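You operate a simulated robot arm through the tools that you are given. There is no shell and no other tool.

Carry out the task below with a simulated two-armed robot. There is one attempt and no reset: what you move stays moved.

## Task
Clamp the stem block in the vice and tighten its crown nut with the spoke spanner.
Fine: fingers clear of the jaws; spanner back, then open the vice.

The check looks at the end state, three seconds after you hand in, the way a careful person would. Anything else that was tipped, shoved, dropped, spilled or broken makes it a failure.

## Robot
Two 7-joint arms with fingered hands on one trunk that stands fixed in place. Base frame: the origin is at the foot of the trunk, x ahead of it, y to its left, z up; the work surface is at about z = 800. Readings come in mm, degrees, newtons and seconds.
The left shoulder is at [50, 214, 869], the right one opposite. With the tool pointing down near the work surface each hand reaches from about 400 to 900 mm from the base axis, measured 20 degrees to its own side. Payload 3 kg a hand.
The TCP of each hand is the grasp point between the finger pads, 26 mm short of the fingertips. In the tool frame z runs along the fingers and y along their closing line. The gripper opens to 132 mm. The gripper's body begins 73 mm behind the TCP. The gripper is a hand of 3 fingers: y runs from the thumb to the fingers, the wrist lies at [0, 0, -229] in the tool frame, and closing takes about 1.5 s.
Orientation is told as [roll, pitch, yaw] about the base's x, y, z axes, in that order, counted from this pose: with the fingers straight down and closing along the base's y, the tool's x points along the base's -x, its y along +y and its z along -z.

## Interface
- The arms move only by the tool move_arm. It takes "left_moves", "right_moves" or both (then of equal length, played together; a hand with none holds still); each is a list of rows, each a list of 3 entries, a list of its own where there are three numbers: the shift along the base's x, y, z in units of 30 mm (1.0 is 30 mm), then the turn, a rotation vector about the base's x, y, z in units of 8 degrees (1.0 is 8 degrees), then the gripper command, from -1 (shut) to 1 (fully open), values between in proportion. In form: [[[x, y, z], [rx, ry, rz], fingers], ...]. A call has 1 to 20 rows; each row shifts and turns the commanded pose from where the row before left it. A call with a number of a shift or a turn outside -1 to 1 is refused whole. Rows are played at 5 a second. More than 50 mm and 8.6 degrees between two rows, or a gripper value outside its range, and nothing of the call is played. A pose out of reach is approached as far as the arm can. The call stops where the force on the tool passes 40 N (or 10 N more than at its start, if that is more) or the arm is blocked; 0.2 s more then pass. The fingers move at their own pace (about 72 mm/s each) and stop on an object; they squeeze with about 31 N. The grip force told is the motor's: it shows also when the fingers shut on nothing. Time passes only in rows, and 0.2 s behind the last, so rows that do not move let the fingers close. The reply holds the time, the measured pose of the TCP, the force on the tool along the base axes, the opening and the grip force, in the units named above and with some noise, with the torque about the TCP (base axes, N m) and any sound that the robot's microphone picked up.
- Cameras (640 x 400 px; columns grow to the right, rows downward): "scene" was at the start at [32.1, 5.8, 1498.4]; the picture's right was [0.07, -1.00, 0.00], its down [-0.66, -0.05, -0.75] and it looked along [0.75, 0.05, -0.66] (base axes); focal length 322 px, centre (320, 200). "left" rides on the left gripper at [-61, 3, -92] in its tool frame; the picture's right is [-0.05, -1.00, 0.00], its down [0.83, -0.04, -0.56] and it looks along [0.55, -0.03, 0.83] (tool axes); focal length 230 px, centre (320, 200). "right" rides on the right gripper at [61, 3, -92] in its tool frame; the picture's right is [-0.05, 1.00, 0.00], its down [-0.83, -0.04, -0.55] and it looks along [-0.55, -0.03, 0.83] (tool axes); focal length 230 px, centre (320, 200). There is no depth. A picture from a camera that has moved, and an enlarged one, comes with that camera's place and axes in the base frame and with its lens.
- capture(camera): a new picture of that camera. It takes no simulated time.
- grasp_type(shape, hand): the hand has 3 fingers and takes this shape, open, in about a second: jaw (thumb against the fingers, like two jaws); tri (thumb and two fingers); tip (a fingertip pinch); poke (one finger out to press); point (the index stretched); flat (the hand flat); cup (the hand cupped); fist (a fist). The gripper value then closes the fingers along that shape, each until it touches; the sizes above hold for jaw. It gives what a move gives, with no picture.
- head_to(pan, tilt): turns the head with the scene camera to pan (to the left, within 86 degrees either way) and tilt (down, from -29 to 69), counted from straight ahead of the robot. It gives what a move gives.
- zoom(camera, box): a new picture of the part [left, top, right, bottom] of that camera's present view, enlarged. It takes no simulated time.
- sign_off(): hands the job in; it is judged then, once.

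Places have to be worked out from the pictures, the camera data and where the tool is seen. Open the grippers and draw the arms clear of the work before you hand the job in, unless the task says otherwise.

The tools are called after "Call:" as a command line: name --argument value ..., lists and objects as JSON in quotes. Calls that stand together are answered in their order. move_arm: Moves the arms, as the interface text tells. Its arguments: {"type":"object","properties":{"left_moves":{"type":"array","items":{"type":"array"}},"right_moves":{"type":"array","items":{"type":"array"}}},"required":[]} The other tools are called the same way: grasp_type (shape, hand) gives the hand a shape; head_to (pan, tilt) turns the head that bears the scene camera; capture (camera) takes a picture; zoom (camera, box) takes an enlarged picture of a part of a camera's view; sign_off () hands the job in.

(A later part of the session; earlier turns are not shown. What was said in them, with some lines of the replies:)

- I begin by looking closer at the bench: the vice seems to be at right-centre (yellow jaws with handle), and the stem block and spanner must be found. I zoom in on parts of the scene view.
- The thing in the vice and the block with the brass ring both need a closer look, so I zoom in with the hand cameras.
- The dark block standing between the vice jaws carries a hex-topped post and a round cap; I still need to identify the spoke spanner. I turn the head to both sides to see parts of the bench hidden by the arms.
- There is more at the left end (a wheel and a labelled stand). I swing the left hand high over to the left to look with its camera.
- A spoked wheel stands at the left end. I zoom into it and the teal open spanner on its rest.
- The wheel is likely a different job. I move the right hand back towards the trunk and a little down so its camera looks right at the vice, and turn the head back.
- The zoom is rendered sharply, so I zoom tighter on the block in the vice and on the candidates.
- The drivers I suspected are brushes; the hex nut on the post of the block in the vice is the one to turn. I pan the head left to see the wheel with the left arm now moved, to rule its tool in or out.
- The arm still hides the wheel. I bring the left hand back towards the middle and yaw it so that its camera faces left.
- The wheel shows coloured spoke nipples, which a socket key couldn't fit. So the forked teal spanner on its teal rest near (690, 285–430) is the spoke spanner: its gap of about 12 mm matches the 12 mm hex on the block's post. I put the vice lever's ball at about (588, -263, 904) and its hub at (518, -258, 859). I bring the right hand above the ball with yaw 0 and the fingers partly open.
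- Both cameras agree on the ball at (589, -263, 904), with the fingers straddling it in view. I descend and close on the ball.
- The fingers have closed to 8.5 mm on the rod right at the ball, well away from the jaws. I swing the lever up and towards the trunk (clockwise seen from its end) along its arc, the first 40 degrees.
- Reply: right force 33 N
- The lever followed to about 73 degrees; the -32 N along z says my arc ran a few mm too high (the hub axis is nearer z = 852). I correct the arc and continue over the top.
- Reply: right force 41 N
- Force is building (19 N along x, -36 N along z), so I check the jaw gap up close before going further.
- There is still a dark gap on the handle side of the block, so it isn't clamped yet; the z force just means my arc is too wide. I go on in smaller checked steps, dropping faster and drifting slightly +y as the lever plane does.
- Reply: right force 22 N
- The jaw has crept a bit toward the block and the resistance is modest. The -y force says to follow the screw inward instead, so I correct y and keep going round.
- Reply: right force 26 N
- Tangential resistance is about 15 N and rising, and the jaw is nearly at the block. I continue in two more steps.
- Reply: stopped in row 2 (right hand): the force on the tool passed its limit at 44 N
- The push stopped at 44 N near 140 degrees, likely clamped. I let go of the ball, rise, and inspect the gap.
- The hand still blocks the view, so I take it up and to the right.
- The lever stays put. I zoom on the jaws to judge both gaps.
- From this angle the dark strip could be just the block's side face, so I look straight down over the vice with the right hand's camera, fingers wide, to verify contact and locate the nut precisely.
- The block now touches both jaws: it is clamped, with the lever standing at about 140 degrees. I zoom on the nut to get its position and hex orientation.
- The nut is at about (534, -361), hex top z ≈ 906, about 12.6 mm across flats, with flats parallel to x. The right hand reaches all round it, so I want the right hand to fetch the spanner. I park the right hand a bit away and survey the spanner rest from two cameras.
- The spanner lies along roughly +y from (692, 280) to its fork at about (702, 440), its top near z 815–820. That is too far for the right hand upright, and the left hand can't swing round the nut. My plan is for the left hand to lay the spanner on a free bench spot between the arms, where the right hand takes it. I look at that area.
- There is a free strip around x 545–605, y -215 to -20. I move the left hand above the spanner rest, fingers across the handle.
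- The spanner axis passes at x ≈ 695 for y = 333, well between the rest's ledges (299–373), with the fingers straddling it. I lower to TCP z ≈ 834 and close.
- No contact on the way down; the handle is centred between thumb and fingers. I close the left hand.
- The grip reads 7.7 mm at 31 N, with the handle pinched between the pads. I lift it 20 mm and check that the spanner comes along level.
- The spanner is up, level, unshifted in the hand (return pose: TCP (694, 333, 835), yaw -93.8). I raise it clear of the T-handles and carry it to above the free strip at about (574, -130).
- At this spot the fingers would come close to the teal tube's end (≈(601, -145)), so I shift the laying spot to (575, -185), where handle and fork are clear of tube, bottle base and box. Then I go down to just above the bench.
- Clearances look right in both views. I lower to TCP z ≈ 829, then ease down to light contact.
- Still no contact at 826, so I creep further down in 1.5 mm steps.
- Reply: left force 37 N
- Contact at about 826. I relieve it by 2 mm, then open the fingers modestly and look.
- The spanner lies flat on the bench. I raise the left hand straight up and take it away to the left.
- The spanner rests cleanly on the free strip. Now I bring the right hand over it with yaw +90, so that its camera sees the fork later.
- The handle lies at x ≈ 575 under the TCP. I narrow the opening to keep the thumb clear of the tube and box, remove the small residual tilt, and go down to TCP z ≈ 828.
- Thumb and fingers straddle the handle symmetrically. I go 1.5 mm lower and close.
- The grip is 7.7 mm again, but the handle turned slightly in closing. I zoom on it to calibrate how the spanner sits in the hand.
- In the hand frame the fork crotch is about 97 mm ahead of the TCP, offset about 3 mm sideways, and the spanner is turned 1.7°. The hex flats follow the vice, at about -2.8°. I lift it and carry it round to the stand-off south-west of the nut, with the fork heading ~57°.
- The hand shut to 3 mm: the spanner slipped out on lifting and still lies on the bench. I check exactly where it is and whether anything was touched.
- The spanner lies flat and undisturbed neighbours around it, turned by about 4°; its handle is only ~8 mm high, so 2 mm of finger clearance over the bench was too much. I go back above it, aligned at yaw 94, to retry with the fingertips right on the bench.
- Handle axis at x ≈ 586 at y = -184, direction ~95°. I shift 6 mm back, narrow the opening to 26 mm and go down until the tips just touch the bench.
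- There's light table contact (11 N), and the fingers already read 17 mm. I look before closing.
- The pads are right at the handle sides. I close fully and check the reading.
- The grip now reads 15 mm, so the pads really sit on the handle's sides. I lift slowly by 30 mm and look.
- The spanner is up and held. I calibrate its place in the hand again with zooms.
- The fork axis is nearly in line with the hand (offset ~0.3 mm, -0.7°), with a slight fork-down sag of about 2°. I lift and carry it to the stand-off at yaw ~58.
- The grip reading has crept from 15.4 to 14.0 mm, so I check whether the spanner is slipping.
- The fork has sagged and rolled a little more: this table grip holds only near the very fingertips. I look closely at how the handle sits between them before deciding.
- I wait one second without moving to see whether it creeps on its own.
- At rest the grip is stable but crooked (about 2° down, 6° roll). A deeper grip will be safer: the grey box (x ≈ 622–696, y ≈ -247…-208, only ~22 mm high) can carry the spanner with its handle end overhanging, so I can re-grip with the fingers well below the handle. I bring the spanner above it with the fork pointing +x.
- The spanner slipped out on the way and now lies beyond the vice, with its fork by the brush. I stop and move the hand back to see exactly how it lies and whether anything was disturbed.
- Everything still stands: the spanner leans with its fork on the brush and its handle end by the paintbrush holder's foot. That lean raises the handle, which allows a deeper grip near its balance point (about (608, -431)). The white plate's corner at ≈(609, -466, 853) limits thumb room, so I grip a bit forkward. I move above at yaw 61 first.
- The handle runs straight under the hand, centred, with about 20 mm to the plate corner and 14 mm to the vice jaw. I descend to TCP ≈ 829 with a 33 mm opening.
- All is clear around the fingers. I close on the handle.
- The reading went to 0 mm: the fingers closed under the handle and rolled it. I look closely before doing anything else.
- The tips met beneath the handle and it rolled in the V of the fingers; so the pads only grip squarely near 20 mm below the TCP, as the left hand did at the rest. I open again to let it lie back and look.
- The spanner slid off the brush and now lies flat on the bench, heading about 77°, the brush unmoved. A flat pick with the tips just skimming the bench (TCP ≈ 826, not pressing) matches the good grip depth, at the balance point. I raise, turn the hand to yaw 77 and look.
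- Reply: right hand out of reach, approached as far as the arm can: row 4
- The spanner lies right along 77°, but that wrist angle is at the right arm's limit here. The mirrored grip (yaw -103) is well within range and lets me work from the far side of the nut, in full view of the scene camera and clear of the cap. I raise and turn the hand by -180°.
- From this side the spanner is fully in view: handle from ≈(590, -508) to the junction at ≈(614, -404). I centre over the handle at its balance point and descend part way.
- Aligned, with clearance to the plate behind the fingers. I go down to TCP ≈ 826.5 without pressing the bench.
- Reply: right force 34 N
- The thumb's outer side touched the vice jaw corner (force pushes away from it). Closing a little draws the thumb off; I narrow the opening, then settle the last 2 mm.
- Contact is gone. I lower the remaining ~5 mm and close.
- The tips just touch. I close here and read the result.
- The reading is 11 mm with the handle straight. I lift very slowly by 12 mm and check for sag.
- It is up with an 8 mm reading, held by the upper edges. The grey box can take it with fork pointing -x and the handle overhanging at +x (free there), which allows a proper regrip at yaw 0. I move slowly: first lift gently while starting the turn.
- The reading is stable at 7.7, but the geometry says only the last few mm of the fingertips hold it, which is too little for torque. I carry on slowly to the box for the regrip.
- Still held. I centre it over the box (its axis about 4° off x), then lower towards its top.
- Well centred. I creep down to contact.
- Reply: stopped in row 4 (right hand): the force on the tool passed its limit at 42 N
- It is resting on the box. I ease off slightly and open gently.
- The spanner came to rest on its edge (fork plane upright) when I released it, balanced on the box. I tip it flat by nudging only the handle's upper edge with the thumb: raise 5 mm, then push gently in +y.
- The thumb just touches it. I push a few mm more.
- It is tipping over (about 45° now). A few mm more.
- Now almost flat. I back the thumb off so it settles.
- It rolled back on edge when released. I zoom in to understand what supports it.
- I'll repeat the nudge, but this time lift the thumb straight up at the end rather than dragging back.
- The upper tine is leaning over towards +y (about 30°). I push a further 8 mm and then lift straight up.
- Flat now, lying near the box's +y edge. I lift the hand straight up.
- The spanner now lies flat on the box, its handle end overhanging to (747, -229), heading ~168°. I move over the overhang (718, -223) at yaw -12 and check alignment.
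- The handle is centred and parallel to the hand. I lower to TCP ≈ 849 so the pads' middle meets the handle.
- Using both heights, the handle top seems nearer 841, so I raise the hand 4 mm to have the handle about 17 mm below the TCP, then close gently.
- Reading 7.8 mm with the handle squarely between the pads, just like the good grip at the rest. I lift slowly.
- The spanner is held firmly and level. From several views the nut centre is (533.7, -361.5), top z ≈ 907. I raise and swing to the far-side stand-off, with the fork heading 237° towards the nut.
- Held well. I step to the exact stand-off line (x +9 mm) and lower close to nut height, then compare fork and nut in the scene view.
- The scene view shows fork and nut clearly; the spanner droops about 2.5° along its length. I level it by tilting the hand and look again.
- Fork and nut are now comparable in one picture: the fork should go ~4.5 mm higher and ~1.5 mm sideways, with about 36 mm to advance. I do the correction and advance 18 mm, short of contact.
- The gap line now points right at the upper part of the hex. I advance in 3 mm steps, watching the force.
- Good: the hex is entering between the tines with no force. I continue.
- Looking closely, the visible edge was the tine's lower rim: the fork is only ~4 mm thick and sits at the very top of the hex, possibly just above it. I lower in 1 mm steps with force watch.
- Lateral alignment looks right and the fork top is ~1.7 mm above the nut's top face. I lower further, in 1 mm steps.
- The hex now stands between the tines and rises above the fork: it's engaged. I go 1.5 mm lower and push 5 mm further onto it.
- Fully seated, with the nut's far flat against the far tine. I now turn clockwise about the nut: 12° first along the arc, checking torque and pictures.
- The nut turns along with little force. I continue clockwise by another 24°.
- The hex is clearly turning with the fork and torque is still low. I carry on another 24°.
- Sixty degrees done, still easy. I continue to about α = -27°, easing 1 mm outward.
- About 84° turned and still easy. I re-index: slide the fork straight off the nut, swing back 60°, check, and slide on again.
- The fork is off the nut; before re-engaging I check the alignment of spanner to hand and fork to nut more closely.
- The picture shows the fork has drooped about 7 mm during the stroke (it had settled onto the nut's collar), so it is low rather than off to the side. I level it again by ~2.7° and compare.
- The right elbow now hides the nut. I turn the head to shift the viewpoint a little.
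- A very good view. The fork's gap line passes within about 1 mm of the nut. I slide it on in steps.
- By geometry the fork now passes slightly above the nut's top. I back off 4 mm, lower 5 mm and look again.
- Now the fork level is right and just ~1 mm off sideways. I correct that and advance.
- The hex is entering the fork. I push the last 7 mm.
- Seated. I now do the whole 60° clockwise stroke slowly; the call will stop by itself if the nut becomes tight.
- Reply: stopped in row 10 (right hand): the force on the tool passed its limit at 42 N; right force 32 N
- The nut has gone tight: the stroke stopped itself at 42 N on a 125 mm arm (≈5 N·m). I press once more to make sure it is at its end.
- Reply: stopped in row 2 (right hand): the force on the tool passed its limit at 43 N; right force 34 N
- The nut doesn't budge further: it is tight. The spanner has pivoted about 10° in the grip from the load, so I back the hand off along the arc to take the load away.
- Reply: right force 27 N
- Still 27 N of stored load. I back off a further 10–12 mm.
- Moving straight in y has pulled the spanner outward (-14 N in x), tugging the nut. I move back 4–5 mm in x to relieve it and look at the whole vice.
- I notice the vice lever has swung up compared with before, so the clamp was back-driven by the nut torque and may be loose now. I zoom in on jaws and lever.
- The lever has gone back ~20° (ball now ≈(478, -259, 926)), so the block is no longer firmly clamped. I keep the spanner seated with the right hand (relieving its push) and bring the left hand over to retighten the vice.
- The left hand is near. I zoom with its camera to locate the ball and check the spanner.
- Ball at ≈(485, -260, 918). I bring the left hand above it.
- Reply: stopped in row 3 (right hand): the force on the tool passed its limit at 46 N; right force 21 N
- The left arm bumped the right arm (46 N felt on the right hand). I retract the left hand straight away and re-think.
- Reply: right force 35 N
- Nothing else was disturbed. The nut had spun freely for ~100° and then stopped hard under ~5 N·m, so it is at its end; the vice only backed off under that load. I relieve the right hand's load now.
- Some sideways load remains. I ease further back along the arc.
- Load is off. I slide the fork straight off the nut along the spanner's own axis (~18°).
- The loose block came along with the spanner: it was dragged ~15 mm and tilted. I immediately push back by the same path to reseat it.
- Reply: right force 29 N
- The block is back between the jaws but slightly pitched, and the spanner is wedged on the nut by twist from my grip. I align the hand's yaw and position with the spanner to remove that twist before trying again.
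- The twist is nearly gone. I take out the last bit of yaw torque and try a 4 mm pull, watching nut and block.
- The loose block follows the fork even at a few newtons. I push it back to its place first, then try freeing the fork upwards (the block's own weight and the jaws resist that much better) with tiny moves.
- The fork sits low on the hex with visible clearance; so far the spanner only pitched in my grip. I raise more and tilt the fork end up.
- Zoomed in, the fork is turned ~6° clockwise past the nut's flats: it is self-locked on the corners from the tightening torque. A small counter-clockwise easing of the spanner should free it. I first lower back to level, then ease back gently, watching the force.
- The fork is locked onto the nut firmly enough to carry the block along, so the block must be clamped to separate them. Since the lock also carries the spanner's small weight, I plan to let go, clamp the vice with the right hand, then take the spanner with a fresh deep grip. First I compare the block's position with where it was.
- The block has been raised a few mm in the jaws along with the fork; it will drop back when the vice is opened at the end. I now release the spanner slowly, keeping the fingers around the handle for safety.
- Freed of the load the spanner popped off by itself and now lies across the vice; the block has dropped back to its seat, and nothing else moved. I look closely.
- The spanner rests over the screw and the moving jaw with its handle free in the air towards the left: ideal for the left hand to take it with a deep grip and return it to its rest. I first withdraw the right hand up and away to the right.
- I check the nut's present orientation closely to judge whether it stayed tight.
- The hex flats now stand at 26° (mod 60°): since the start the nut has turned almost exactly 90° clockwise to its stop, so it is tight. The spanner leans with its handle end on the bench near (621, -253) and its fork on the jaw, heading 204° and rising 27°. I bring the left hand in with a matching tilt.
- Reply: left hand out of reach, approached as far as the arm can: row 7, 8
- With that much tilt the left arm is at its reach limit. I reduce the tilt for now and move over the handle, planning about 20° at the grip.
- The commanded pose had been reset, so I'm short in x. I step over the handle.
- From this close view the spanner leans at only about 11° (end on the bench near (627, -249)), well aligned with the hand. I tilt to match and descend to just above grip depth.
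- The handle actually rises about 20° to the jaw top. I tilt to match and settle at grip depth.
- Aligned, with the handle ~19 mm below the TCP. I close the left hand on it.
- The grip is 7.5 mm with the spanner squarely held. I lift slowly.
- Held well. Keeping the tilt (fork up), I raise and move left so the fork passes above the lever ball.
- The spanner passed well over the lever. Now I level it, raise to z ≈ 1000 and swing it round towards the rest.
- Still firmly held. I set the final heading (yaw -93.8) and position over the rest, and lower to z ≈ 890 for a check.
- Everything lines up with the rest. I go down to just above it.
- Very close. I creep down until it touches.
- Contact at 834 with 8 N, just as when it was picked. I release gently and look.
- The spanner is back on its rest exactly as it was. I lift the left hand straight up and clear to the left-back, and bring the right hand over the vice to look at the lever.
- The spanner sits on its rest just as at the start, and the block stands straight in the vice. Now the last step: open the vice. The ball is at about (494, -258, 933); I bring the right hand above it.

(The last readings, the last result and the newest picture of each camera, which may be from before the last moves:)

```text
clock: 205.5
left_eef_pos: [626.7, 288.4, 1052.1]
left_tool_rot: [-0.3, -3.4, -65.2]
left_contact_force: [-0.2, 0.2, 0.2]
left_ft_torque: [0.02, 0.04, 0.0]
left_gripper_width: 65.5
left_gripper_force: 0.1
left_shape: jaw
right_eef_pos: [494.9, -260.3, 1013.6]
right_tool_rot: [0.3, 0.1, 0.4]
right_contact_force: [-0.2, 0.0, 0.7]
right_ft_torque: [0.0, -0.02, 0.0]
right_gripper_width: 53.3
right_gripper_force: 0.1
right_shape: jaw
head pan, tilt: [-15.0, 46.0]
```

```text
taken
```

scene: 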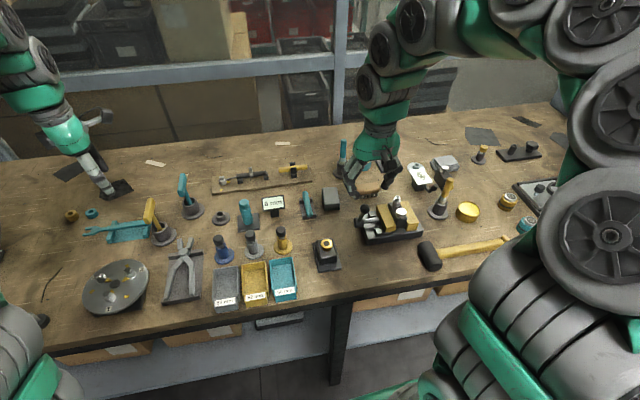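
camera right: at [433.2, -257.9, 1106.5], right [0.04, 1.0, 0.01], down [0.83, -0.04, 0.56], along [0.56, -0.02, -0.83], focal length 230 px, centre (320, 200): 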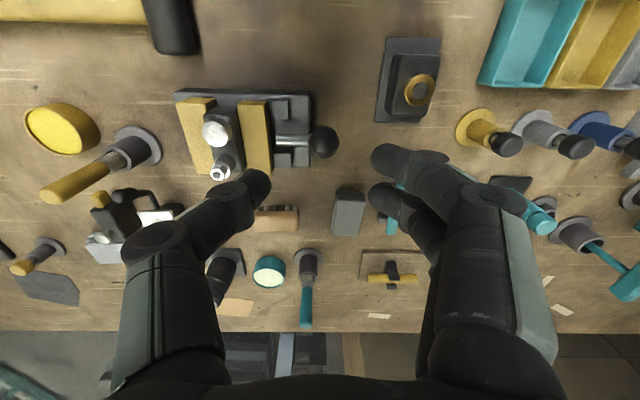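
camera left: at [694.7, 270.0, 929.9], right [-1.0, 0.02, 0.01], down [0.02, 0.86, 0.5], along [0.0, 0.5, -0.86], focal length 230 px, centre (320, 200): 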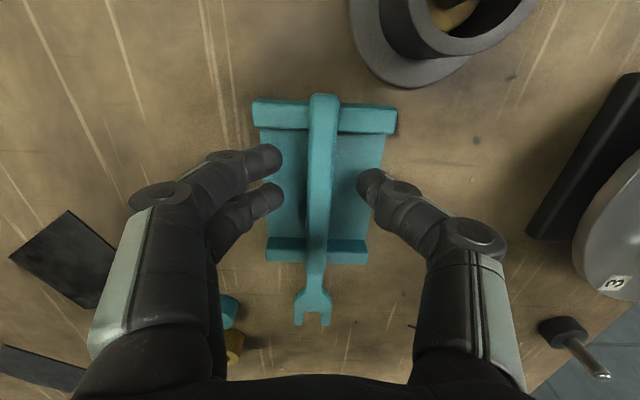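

Ball pinpointed at (496.5, -256.6, 931). I go down around it and close.

Call:
move_arm --right_moves '[[[0.05, 0.1, -0.9], [0, 0, 0], -0.2], [[0, 0, -0.9], [0, 0, 0], -0.2], [[0, 0, -0.95], [0, 0, 0], -0.2], [[0, 0, 0], [0, 0, 0], -0.5], [[0, 0, 0], [0, 0, 0], -0.8], [[0, 0, 0], [0, 0, 0], -1], [[0, 0, 0], [0, 0, 0], -1], [[0, 0, 0], [0, 0, 0], -1]]'

Call:
capture --camera "right"

Call:
zoom --camera "scene" --box '[330, 150, 450, 250]'

```text
clock: 207.3
left_eef_pos: [626.9, 288.7, 1050.9]
left_tool_rot: [-0.2, -3.3, -65.1]
left_contact_force: [0.0, 1.5, 1.3]
left_ft_torque: [0.0, 0.01, 0.03]
left_gripper_width: 65.5
left_gripper_force: 0.0
left_shape: jaw
right_eef_pos: [497.4, -256.1, 930.4]
right_tool_rot: [0.3, 0.0, 0.5]
right_contact_force: [8.1, -1.3, -17.3]
right_ft_torque: [0.25, -0.14, 0.1]
right_gripper_width: 1.3
right_gripper_force: 31.0
right_shape: jaw
head pan, tilt: [-15.0, 46.0]
```

```text
taken
camera right: at [434.6, -254.8, 1023.3], right [0.04, 1.0, 0.01], down [0.83, -0.04, 0.56], along [0.55, -0.02, -0.83], focal length 230 px, centre (320, 200)
```

right: 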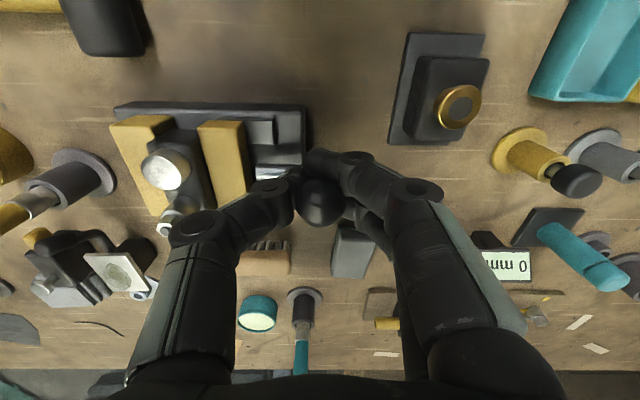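

```text
4.00 times, centred on (390, 200) of scene
camera zoom: at [26.2, -21.2, 1491.6], right [-0.26, -0.97, 0.0], down [-0.69, 0.19, -0.69], along [0.67, -0.18, -0.72], focal length 1288 px, centre (40, 200)
```

zoom: 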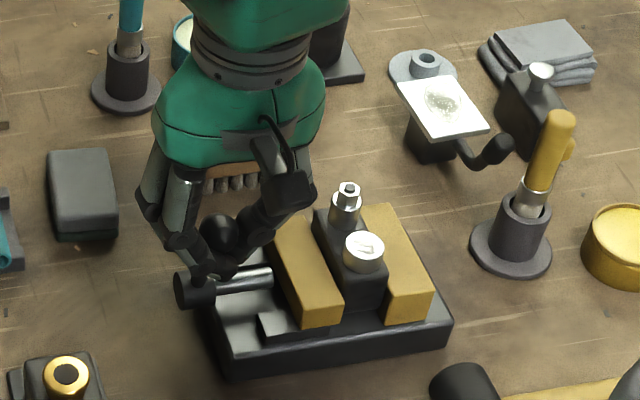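

Gripped beneath the ball, clear of the jaws. I swing the lever back over the top (opening direction), first 32°.

Call:
move_arm --right_moves '[[[0.387, -0.02, -0.03], [0, 0, 0], -1], [[0.367, -0.02, 0.02], [0, 0, 0], -1], [[0.367, -0.02, -0.027], [0, 0, 0], -1], [[0.36, -0.02, -0.077], [0, 0, 0], -1], [[0, 0, 0], [0, 0, 0], -1]]'

Call:
zoom --camera "scene" --box '[330, 150, 450, 250]'

```text
clock: 208.5
left_eef_pos: [625.5, 289.0, 1051.7]
left_tool_rot: [-0.4, -3.4, -65.0]
left_contact_force: [0.4, 0.4, 0.6]
left_ft_torque: [-0.02, 0.04, -0.02]
left_gripper_width: 65.3
left_gripper_force: 0.0
left_shape: jaw
right_eef_pos: [540.4, -260.1, 929.8]
right_tool_rot: [0.4, 0.0, 0.4]
right_contact_force: [-3.3, -6.4, -2.8]
right_ft_torque: [-0.12, 0.2, -0.03]
right_gripper_width: 0.7
right_gripper_force: 30.6
right_shape: jaw
head pan, tilt: [-15.0, 46.0]
```

```text
4.00 times, centred on (390, 200) of scene
camera zoom: at [26.0, -21.3, 1491.6], right [-0.26, -0.97, 0.0], down [-0.69, 0.19, -0.69], along [0.67, -0.18, -0.72], focal length 1288 px, centre (40, 200)
```

zoom: 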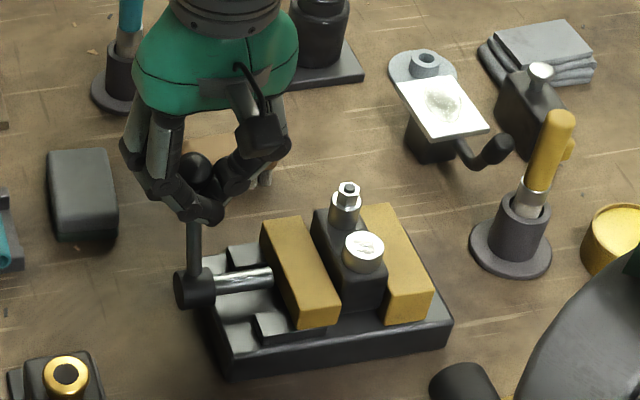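

The jaw is opening and forces are low. I continue down to the starting angle.

Call:
move_arm --right_moves '[[[0.343, -0.03, -0.123], [0, 0, 0], -1], [[0.327, -0.03, -0.173], [0, 0, 0], -1], [[0.297, -0.02, -0.217], [0, 0, 0], -1], [[0.263, -0.02, -0.253], [0, 0, 0], -1], [[0, 0, 0], [0, 0, 0], -1]]'

Call:
zoom --camera "scene" --box '[330, 150, 450, 250]'

```text
clock: 209.7
left_eef_pos: [626.4, 288.9, 1051.6]
left_tool_rot: [-0.3, -3.4, -65.3]
left_contact_force: [0.0, -0.7, 0.4]
left_ft_torque: [-0.02, 0.03, -0.02]
left_gripper_width: 65.5
left_gripper_force: 0.3
left_shape: jaw
right_eef_pos: [576.0, -263.6, 905.0]
right_tool_rot: [0.3, 0.2, 0.3]
right_contact_force: [-31.5, -18.6, -16.5]
right_ft_torque: [-0.56, 0.88, 0.15]
right_gripper_width: 0.0
right_gripper_force: 30.7
right_shape: jaw
head pan, tilt: [-15.0, 46.0]
```

```text
4.00 times, centred on (390, 200) of scene
camera zoom: at [25.6, -21.5, 1491.6], right [-0.26, -0.97, 0.0], down [-0.69, 0.19, -0.69], along [0.67, -0.18, -0.72], focal length 1288 px, centre (40, 200)
```

zoom: 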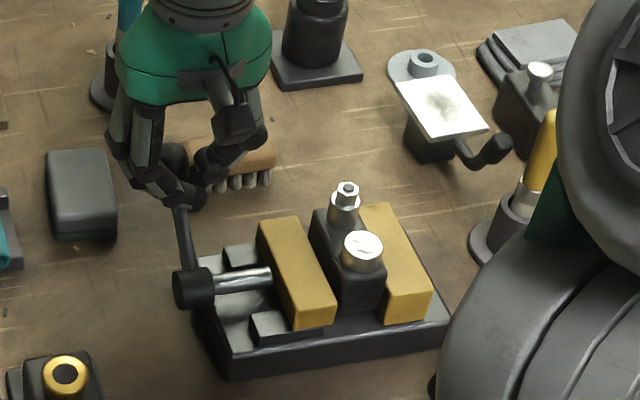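

The vice is open; my grip is pulling a bit outward (31 N). I relieve inward and nudge the lever a few more degrees down to its starting angle.

Call:
move_arm --right_moves '[[[-0.08, -0.06, -0.1], [0, 0, 0], -1], [[0.03, -0.02, -0.12], [0, 0, 0], -1], [[0.05, 0, -0.15], [0, 0, 0], -1], [[0, 0, 0], [0, 0, 0], -1]]'

Call:
zoom --camera "scene" --box '[330, 150, 450, 250]'

Call:
capture --camera "right"

```text
clock: 210.7
left_eef_pos: [625.6, 288.4, 1050.9]
left_tool_rot: [-0.3, -3.4, -65.1]
left_contact_force: [0.4, 0.0, -0.3]
left_ft_torque: [0.01, 0.03, -0.02]
left_gripper_width: 65.5
left_gripper_force: 0.0
left_shape: jaw
right_eef_pos: [578.1, -264.4, 894.4]
right_tool_rot: [0.4, -0.1, 0.5]
right_contact_force: [-20.9, -9.3, 25.0]
right_ft_torque: [-0.14, 0.39, 0.28]
right_gripper_width: 1.1
right_gripper_force: 31.6
right_shape: jaw
head pan, tilt: [-15.0, 46.0]
```

```text
4.00 times, centred on (390, 200) of scene
camera zoom: at [25.4, -21.1, 1491.6], right [-0.26, -0.97, 0.0], down [-0.69, 0.19, -0.69], along [0.67, -0.18, -0.72], focal length 1288 px, centre (40, 200)
```

zoom: 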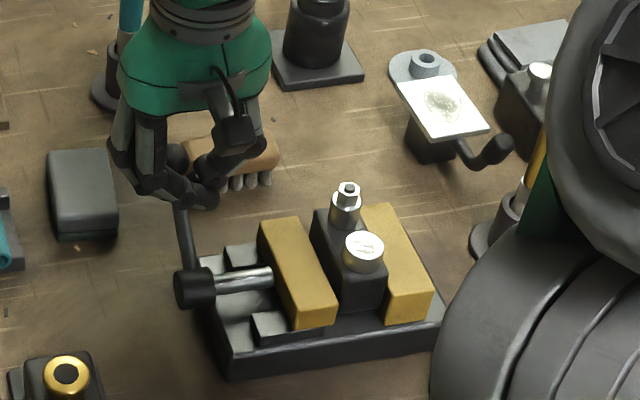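

```text
taken
camera right: at [516.2, -262.6, 986.6], right [0.04, 1.0, 0.01], down [0.83, -0.04, 0.56], along [0.56, -0.02, -0.83], focal length 230 px, centre (320, 200)
```

right: 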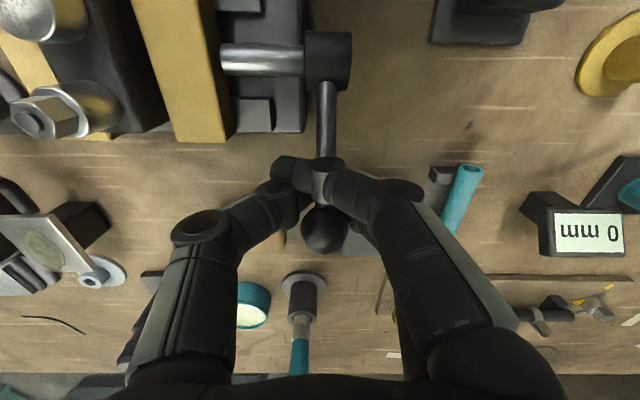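

The lever meets its stop (25 N up) at about its starting angle, with the jaw clearly apart from the block. I open the fingers and rise clear.

Call:
move_arm --right_moves '[[[0, 0, 0.1], [0, 0, 0], -0.8], [[0, 0, 0], [0, 0, 0], -0.5], [[0, 0, 0], [0, 0, 0], -0.2], [[0, 0, 0], [0, 0, 0], -0.2], [[0, 0, 0.5], [0, 0, 0], -0.2], [[0, 0, 1], [0, 0, 0], -0.2], [[0, 0, 1], [0, 0, 0], -0.2], [[0, 0, 1], [0, 0, 0], -0.2], [[0, 0, 1], [0, 0, 0], 0]]'

Call:
capture --camera "right"

Call:
zoom --camera "scene" --box '[330, 150, 450, 250]'

```text
clock: 212.7
left_eef_pos: [625.2, 289.9, 1051.8]
left_tool_rot: [-0.2, -3.4, -65.0]
left_contact_force: [0.0, 0.4, 0.3]
left_ft_torque: [0.0, -0.01, 0.01]
left_gripper_width: 65.4
left_gripper_force: 0.0
left_shape: jaw
right_eef_pos: [578.2, -262.3, 1031.9]
right_tool_rot: [0.3, -0.1, 0.4]
right_contact_force: [-0.2, -0.1, -0.1]
right_ft_torque: [0.01, 0.02, 0.01]
right_gripper_width: 65.3
right_gripper_force: 0.2
right_shape: jaw
head pan, tilt: [-15.0, 46.0]
```

```text
taken
camera right: at [514.6, -261.3, 1124.4], right [0.05, 1.0, 0.01], down [0.83, -0.04, 0.56], along [0.56, -0.02, -0.83], focal length 230 px, centre (320, 200)
```

right: 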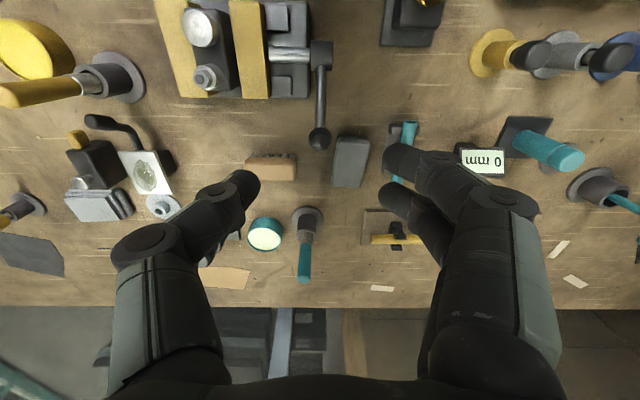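

```text
4.00 times, centred on (390, 200) of scene
camera zoom: at [25.9, -21.1, 1491.6], right [-0.26, -0.97, 0.0], down [-0.69, 0.19, -0.69], along [0.67, -0.18, -0.72], focal length 1288 px, centre (40, 200)
```

zoom: 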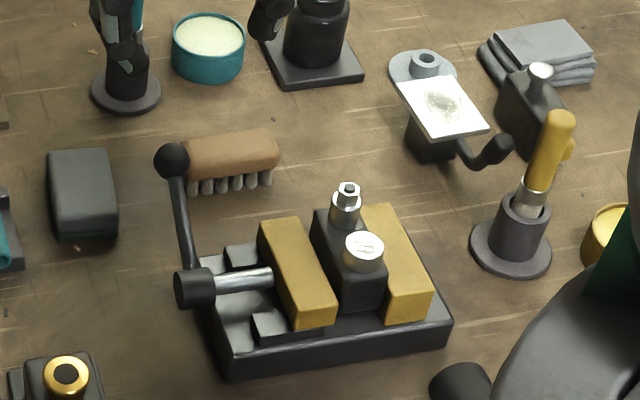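

The vice is open as it was at the start, lever at its starting position. I park both arms near their starting poses and compare the bench with the first picture.

Call:
move_arm --left_moves '[[[0, -0.85, 0.2], [0, 0, 0.8], 0.5], [[0, -0.85, 0.2], [0, 0, 0.8], 1], [[0, -0.85, 0.2], [0, 0, 0.8], 1], [[0, -0.85, 0.2], [0, 0, 0.8], 1], [[0, -0.85, 0.2], [0, 0, 0.8], 1], [[0, -0.85, 0.2], [0, 0, 0.8], 1], [[0, -0.85, 0.2], [0, 0, 0.8], 1], [[0, -0.8, 0.25], [0, 0, 0.9], 1]]' --right_moves '[[[-0.17, -0.28, 0.45], [0, 0, -0.2], 0.5], [[-0.17, -0.28, 0.45], [0, 0, -0.2], 1], [[-0.17, -0.28, 0.45], [0, 0, -0.2], 1], [[-0.17, -0.28, 0.45], [0, 0, -0.2], 1], [[-0.17, -0.28, 0.45], [0, 0, -0.2], 1], [[-0.17, -0.28, 0.45], [0, 0, -0.2], 1], [[-0.17, -0.28, 0.45], [0, 0, -0.2], 1], [[-0.17, -0.28, 0.45], [0, 0, -0.2], 1]]'

Call:
head_to --pan 4.2 --tilt 41.3

Call:
capture --camera "scene"

Call:
zoom --camera "scene" --box '[430, 225, 530, 310]'

Call:
zoom --camera "scene" --box '[400, 160, 620, 297]'

Call:
zoom --camera "scene" --box '[200, 160, 420, 297]'

```text
clock: 214.5
left_eef_pos: [626.2, 85.2, 1101.2]
left_tool_rot: [-0.3, -3.5, -13.0]
left_contact_force: [-0.1, 0.2, -0.3]
left_ft_torque: [0.0, 0.01, 0.01]
left_gripper_width: 131.9
left_gripper_force: 0.0
left_shape: jaw
right_eef_pos: [535.5, -330.8, 1139.9]
right_tool_rot: [0.4, -0.1, -12.4]
right_contact_force: [0.4, -0.6, 0.6]
right_ft_torque: [0.01, 0.04, 0.03]
right_gripper_width: 132.0
right_gripper_force: 0.0
right_shape: jaw
head pan, tilt: [-15.0, 46.0]
```

```text
clock: 215.3
left_eef_pos: [626.6, 86.6, 1100.2]
left_tool_rot: [-0.3, -3.4, -13.2]
left_contact_force: [-0.6, 0.6, -0.3]
left_ft_torque: [-0.01, 0.02, 0.04]
left_gripper_width: 131.9
left_gripper_force: 0.1
left_shape: jaw
right_eef_pos: [535.0, -331.5, 1140.5]
right_tool_rot: [0.3, 0.0, -12.3]
right_contact_force: [-0.2, 0.0, -0.6]
right_ft_torque: [0.03, -0.04, 0.01]
right_gripper_width: 132.1
right_gripper_force: 0.1
right_shape: jaw
head pan, tilt: [4.2, 41.3]
```

```text
taken
```

scene: 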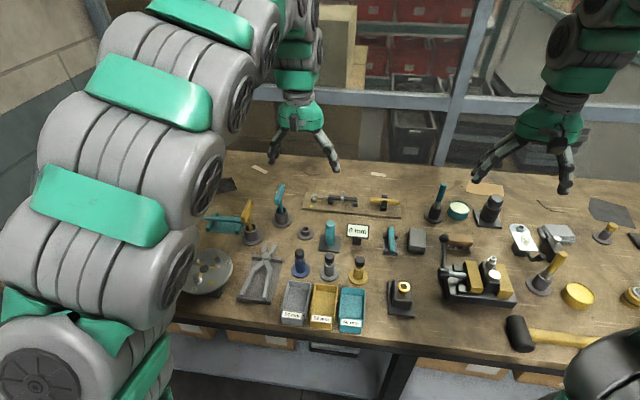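

```text
4.71 times, centred on (480, 268) of scene
camera zoom: at [32.1, 5.8, 1498.4], right [0.07, -1.0, 0.0], down [-0.66, -0.05, -0.75], along [0.75, 0.05, -0.66], focal length 1516 px, centre (-433, -118)
```

zoom: 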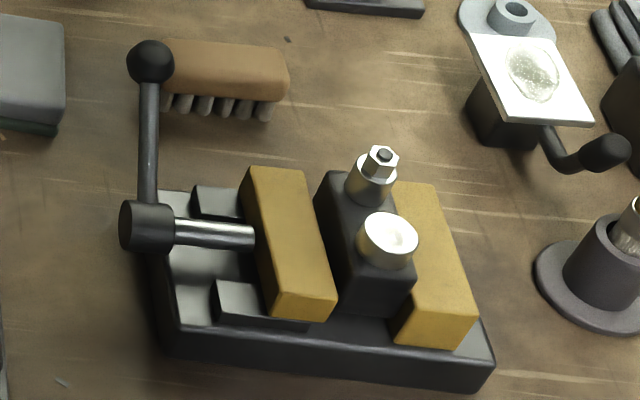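

```text
2.91 times, centred on (510, 228) of scene
camera zoom: at [32.1, 5.8, 1498.4], right [0.07, -1.0, 0.0], down [-0.66, -0.05, -0.75], along [0.75, 0.05, -0.66], focal length 937 px, centre (-233, 117)
```

zoom: 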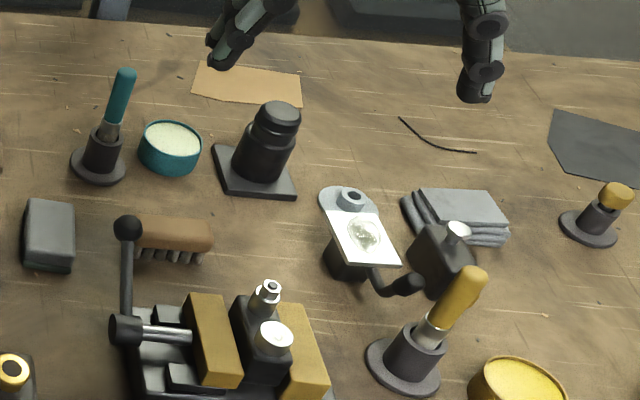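

```text
2.91 times, centred on (310, 228) of scene
camera zoom: at [32.1, 5.8, 1498.4], right [0.07, -1.0, 0.0], down [-0.66, -0.05, -0.75], along [0.75, 0.05, -0.66], focal length 937 px, centre (349, 117)
```

zoom: 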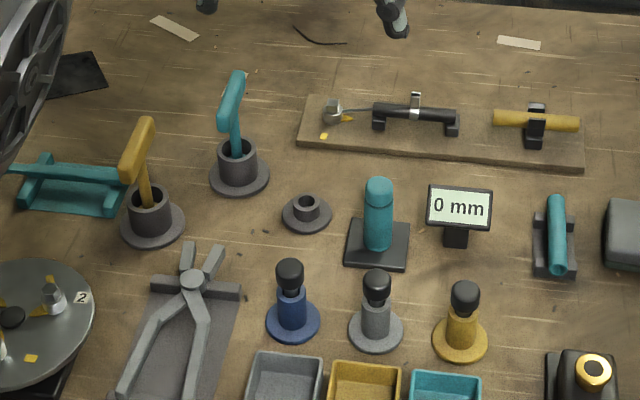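

All is in place: spanner on its rest, vice open, nut turned, block standing. Only the grey box seems a few mm further left than in the first picture. I measure that with tight zooms.

Call:
zoom --camera "scene" --box '[400, 220, 440, 260]'

Call:
zoom --camera "scene" --box '[420, 220, 640, 357]'

```text
10.00 times, centred on (420, 240) of scene
camera zoom: at [32.1, 5.8, 1498.4], right [0.07, -1.0, 0.0], down [-0.66, -0.05, -0.75], along [0.75, 0.05, -0.66], focal length 3220 px, centre (-680, -200)
```

zoom: 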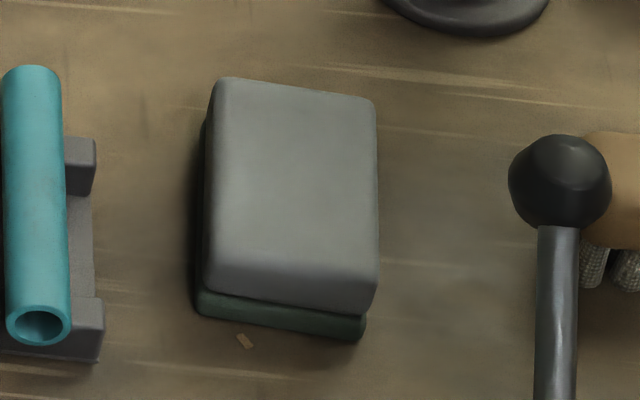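

```text
2.91 times, centred on (530, 288) of scene
camera zoom: at [32.1, 5.8, 1498.4], right [0.07, -1.0, 0.0], down [-0.66, -0.05, -0.75], along [0.75, 0.05, -0.66], focal length 937 px, centre (-291, -58)
```

zoom: 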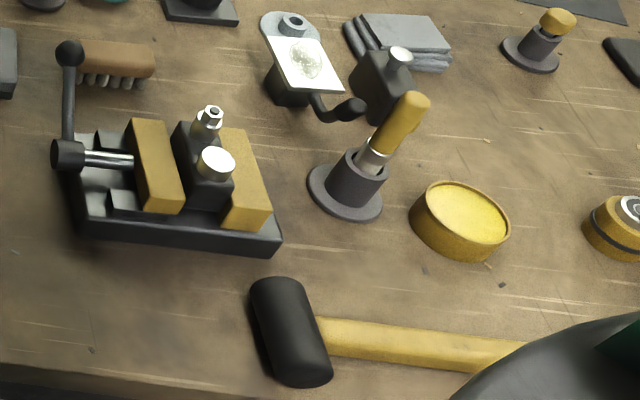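

The box is only about 5 mm off its first position, standing flat and undisturbed. Correcting it would risk more than it gains, so I leave it. The nut is turned 90° to its stop, the spanner is back on its rest, the vice is open with the lever at its starting angle, and both hands are open and clear. I hand in.

Call:
sign_off

```text
The job is handed in.
```

I've handed the job in. The crown nut is tightened, the spanner is back on its rest and the vice is open, but the work didn't go cleanly.

**End state**
- **Nut:** it turned about 90° clockwise, then stopped hard at roughly 5 N·m. I read that as fully tight, but I didn't re-check it with the block freshly clamped.
- **Block:** it stands upright between the open jaws, a few millimetres nearer the fixed jaw than at the start.
- **Spanner:** it lies on its teal rest as it did at the start. I took the teal forked spanner to be the spoke spanner, because its gap fits the nut and it suits the wheel's spokes.
- **Vice:** the lever is back at about its starting angle and the moving jaw is clear of the block.
- **Arms:** both hands are open and parked near their starting poses.

**What went wrong on the way**
- **Spanner handling:** the right hand dropped the spanner twice, and once its fork landed on the brush. It also sprang off the nut onto the vice when I let go. Nothing tipped over.
- **Clamp:** the tightening load turned the vice lever back about 20°, so the block came loose. The spanner had jammed on the nut and dragged the block about 15 mm. I pushed it back, and it later dropped into its seat.
- **Contacts:** the right thumb touched a vice jaw, and the two arms bumped once.
- **Grey box:** I rested the spanner on it to change my grip, and it is now about 5 mm from where it began. I left it there, since moving it back risked more than it would gain.
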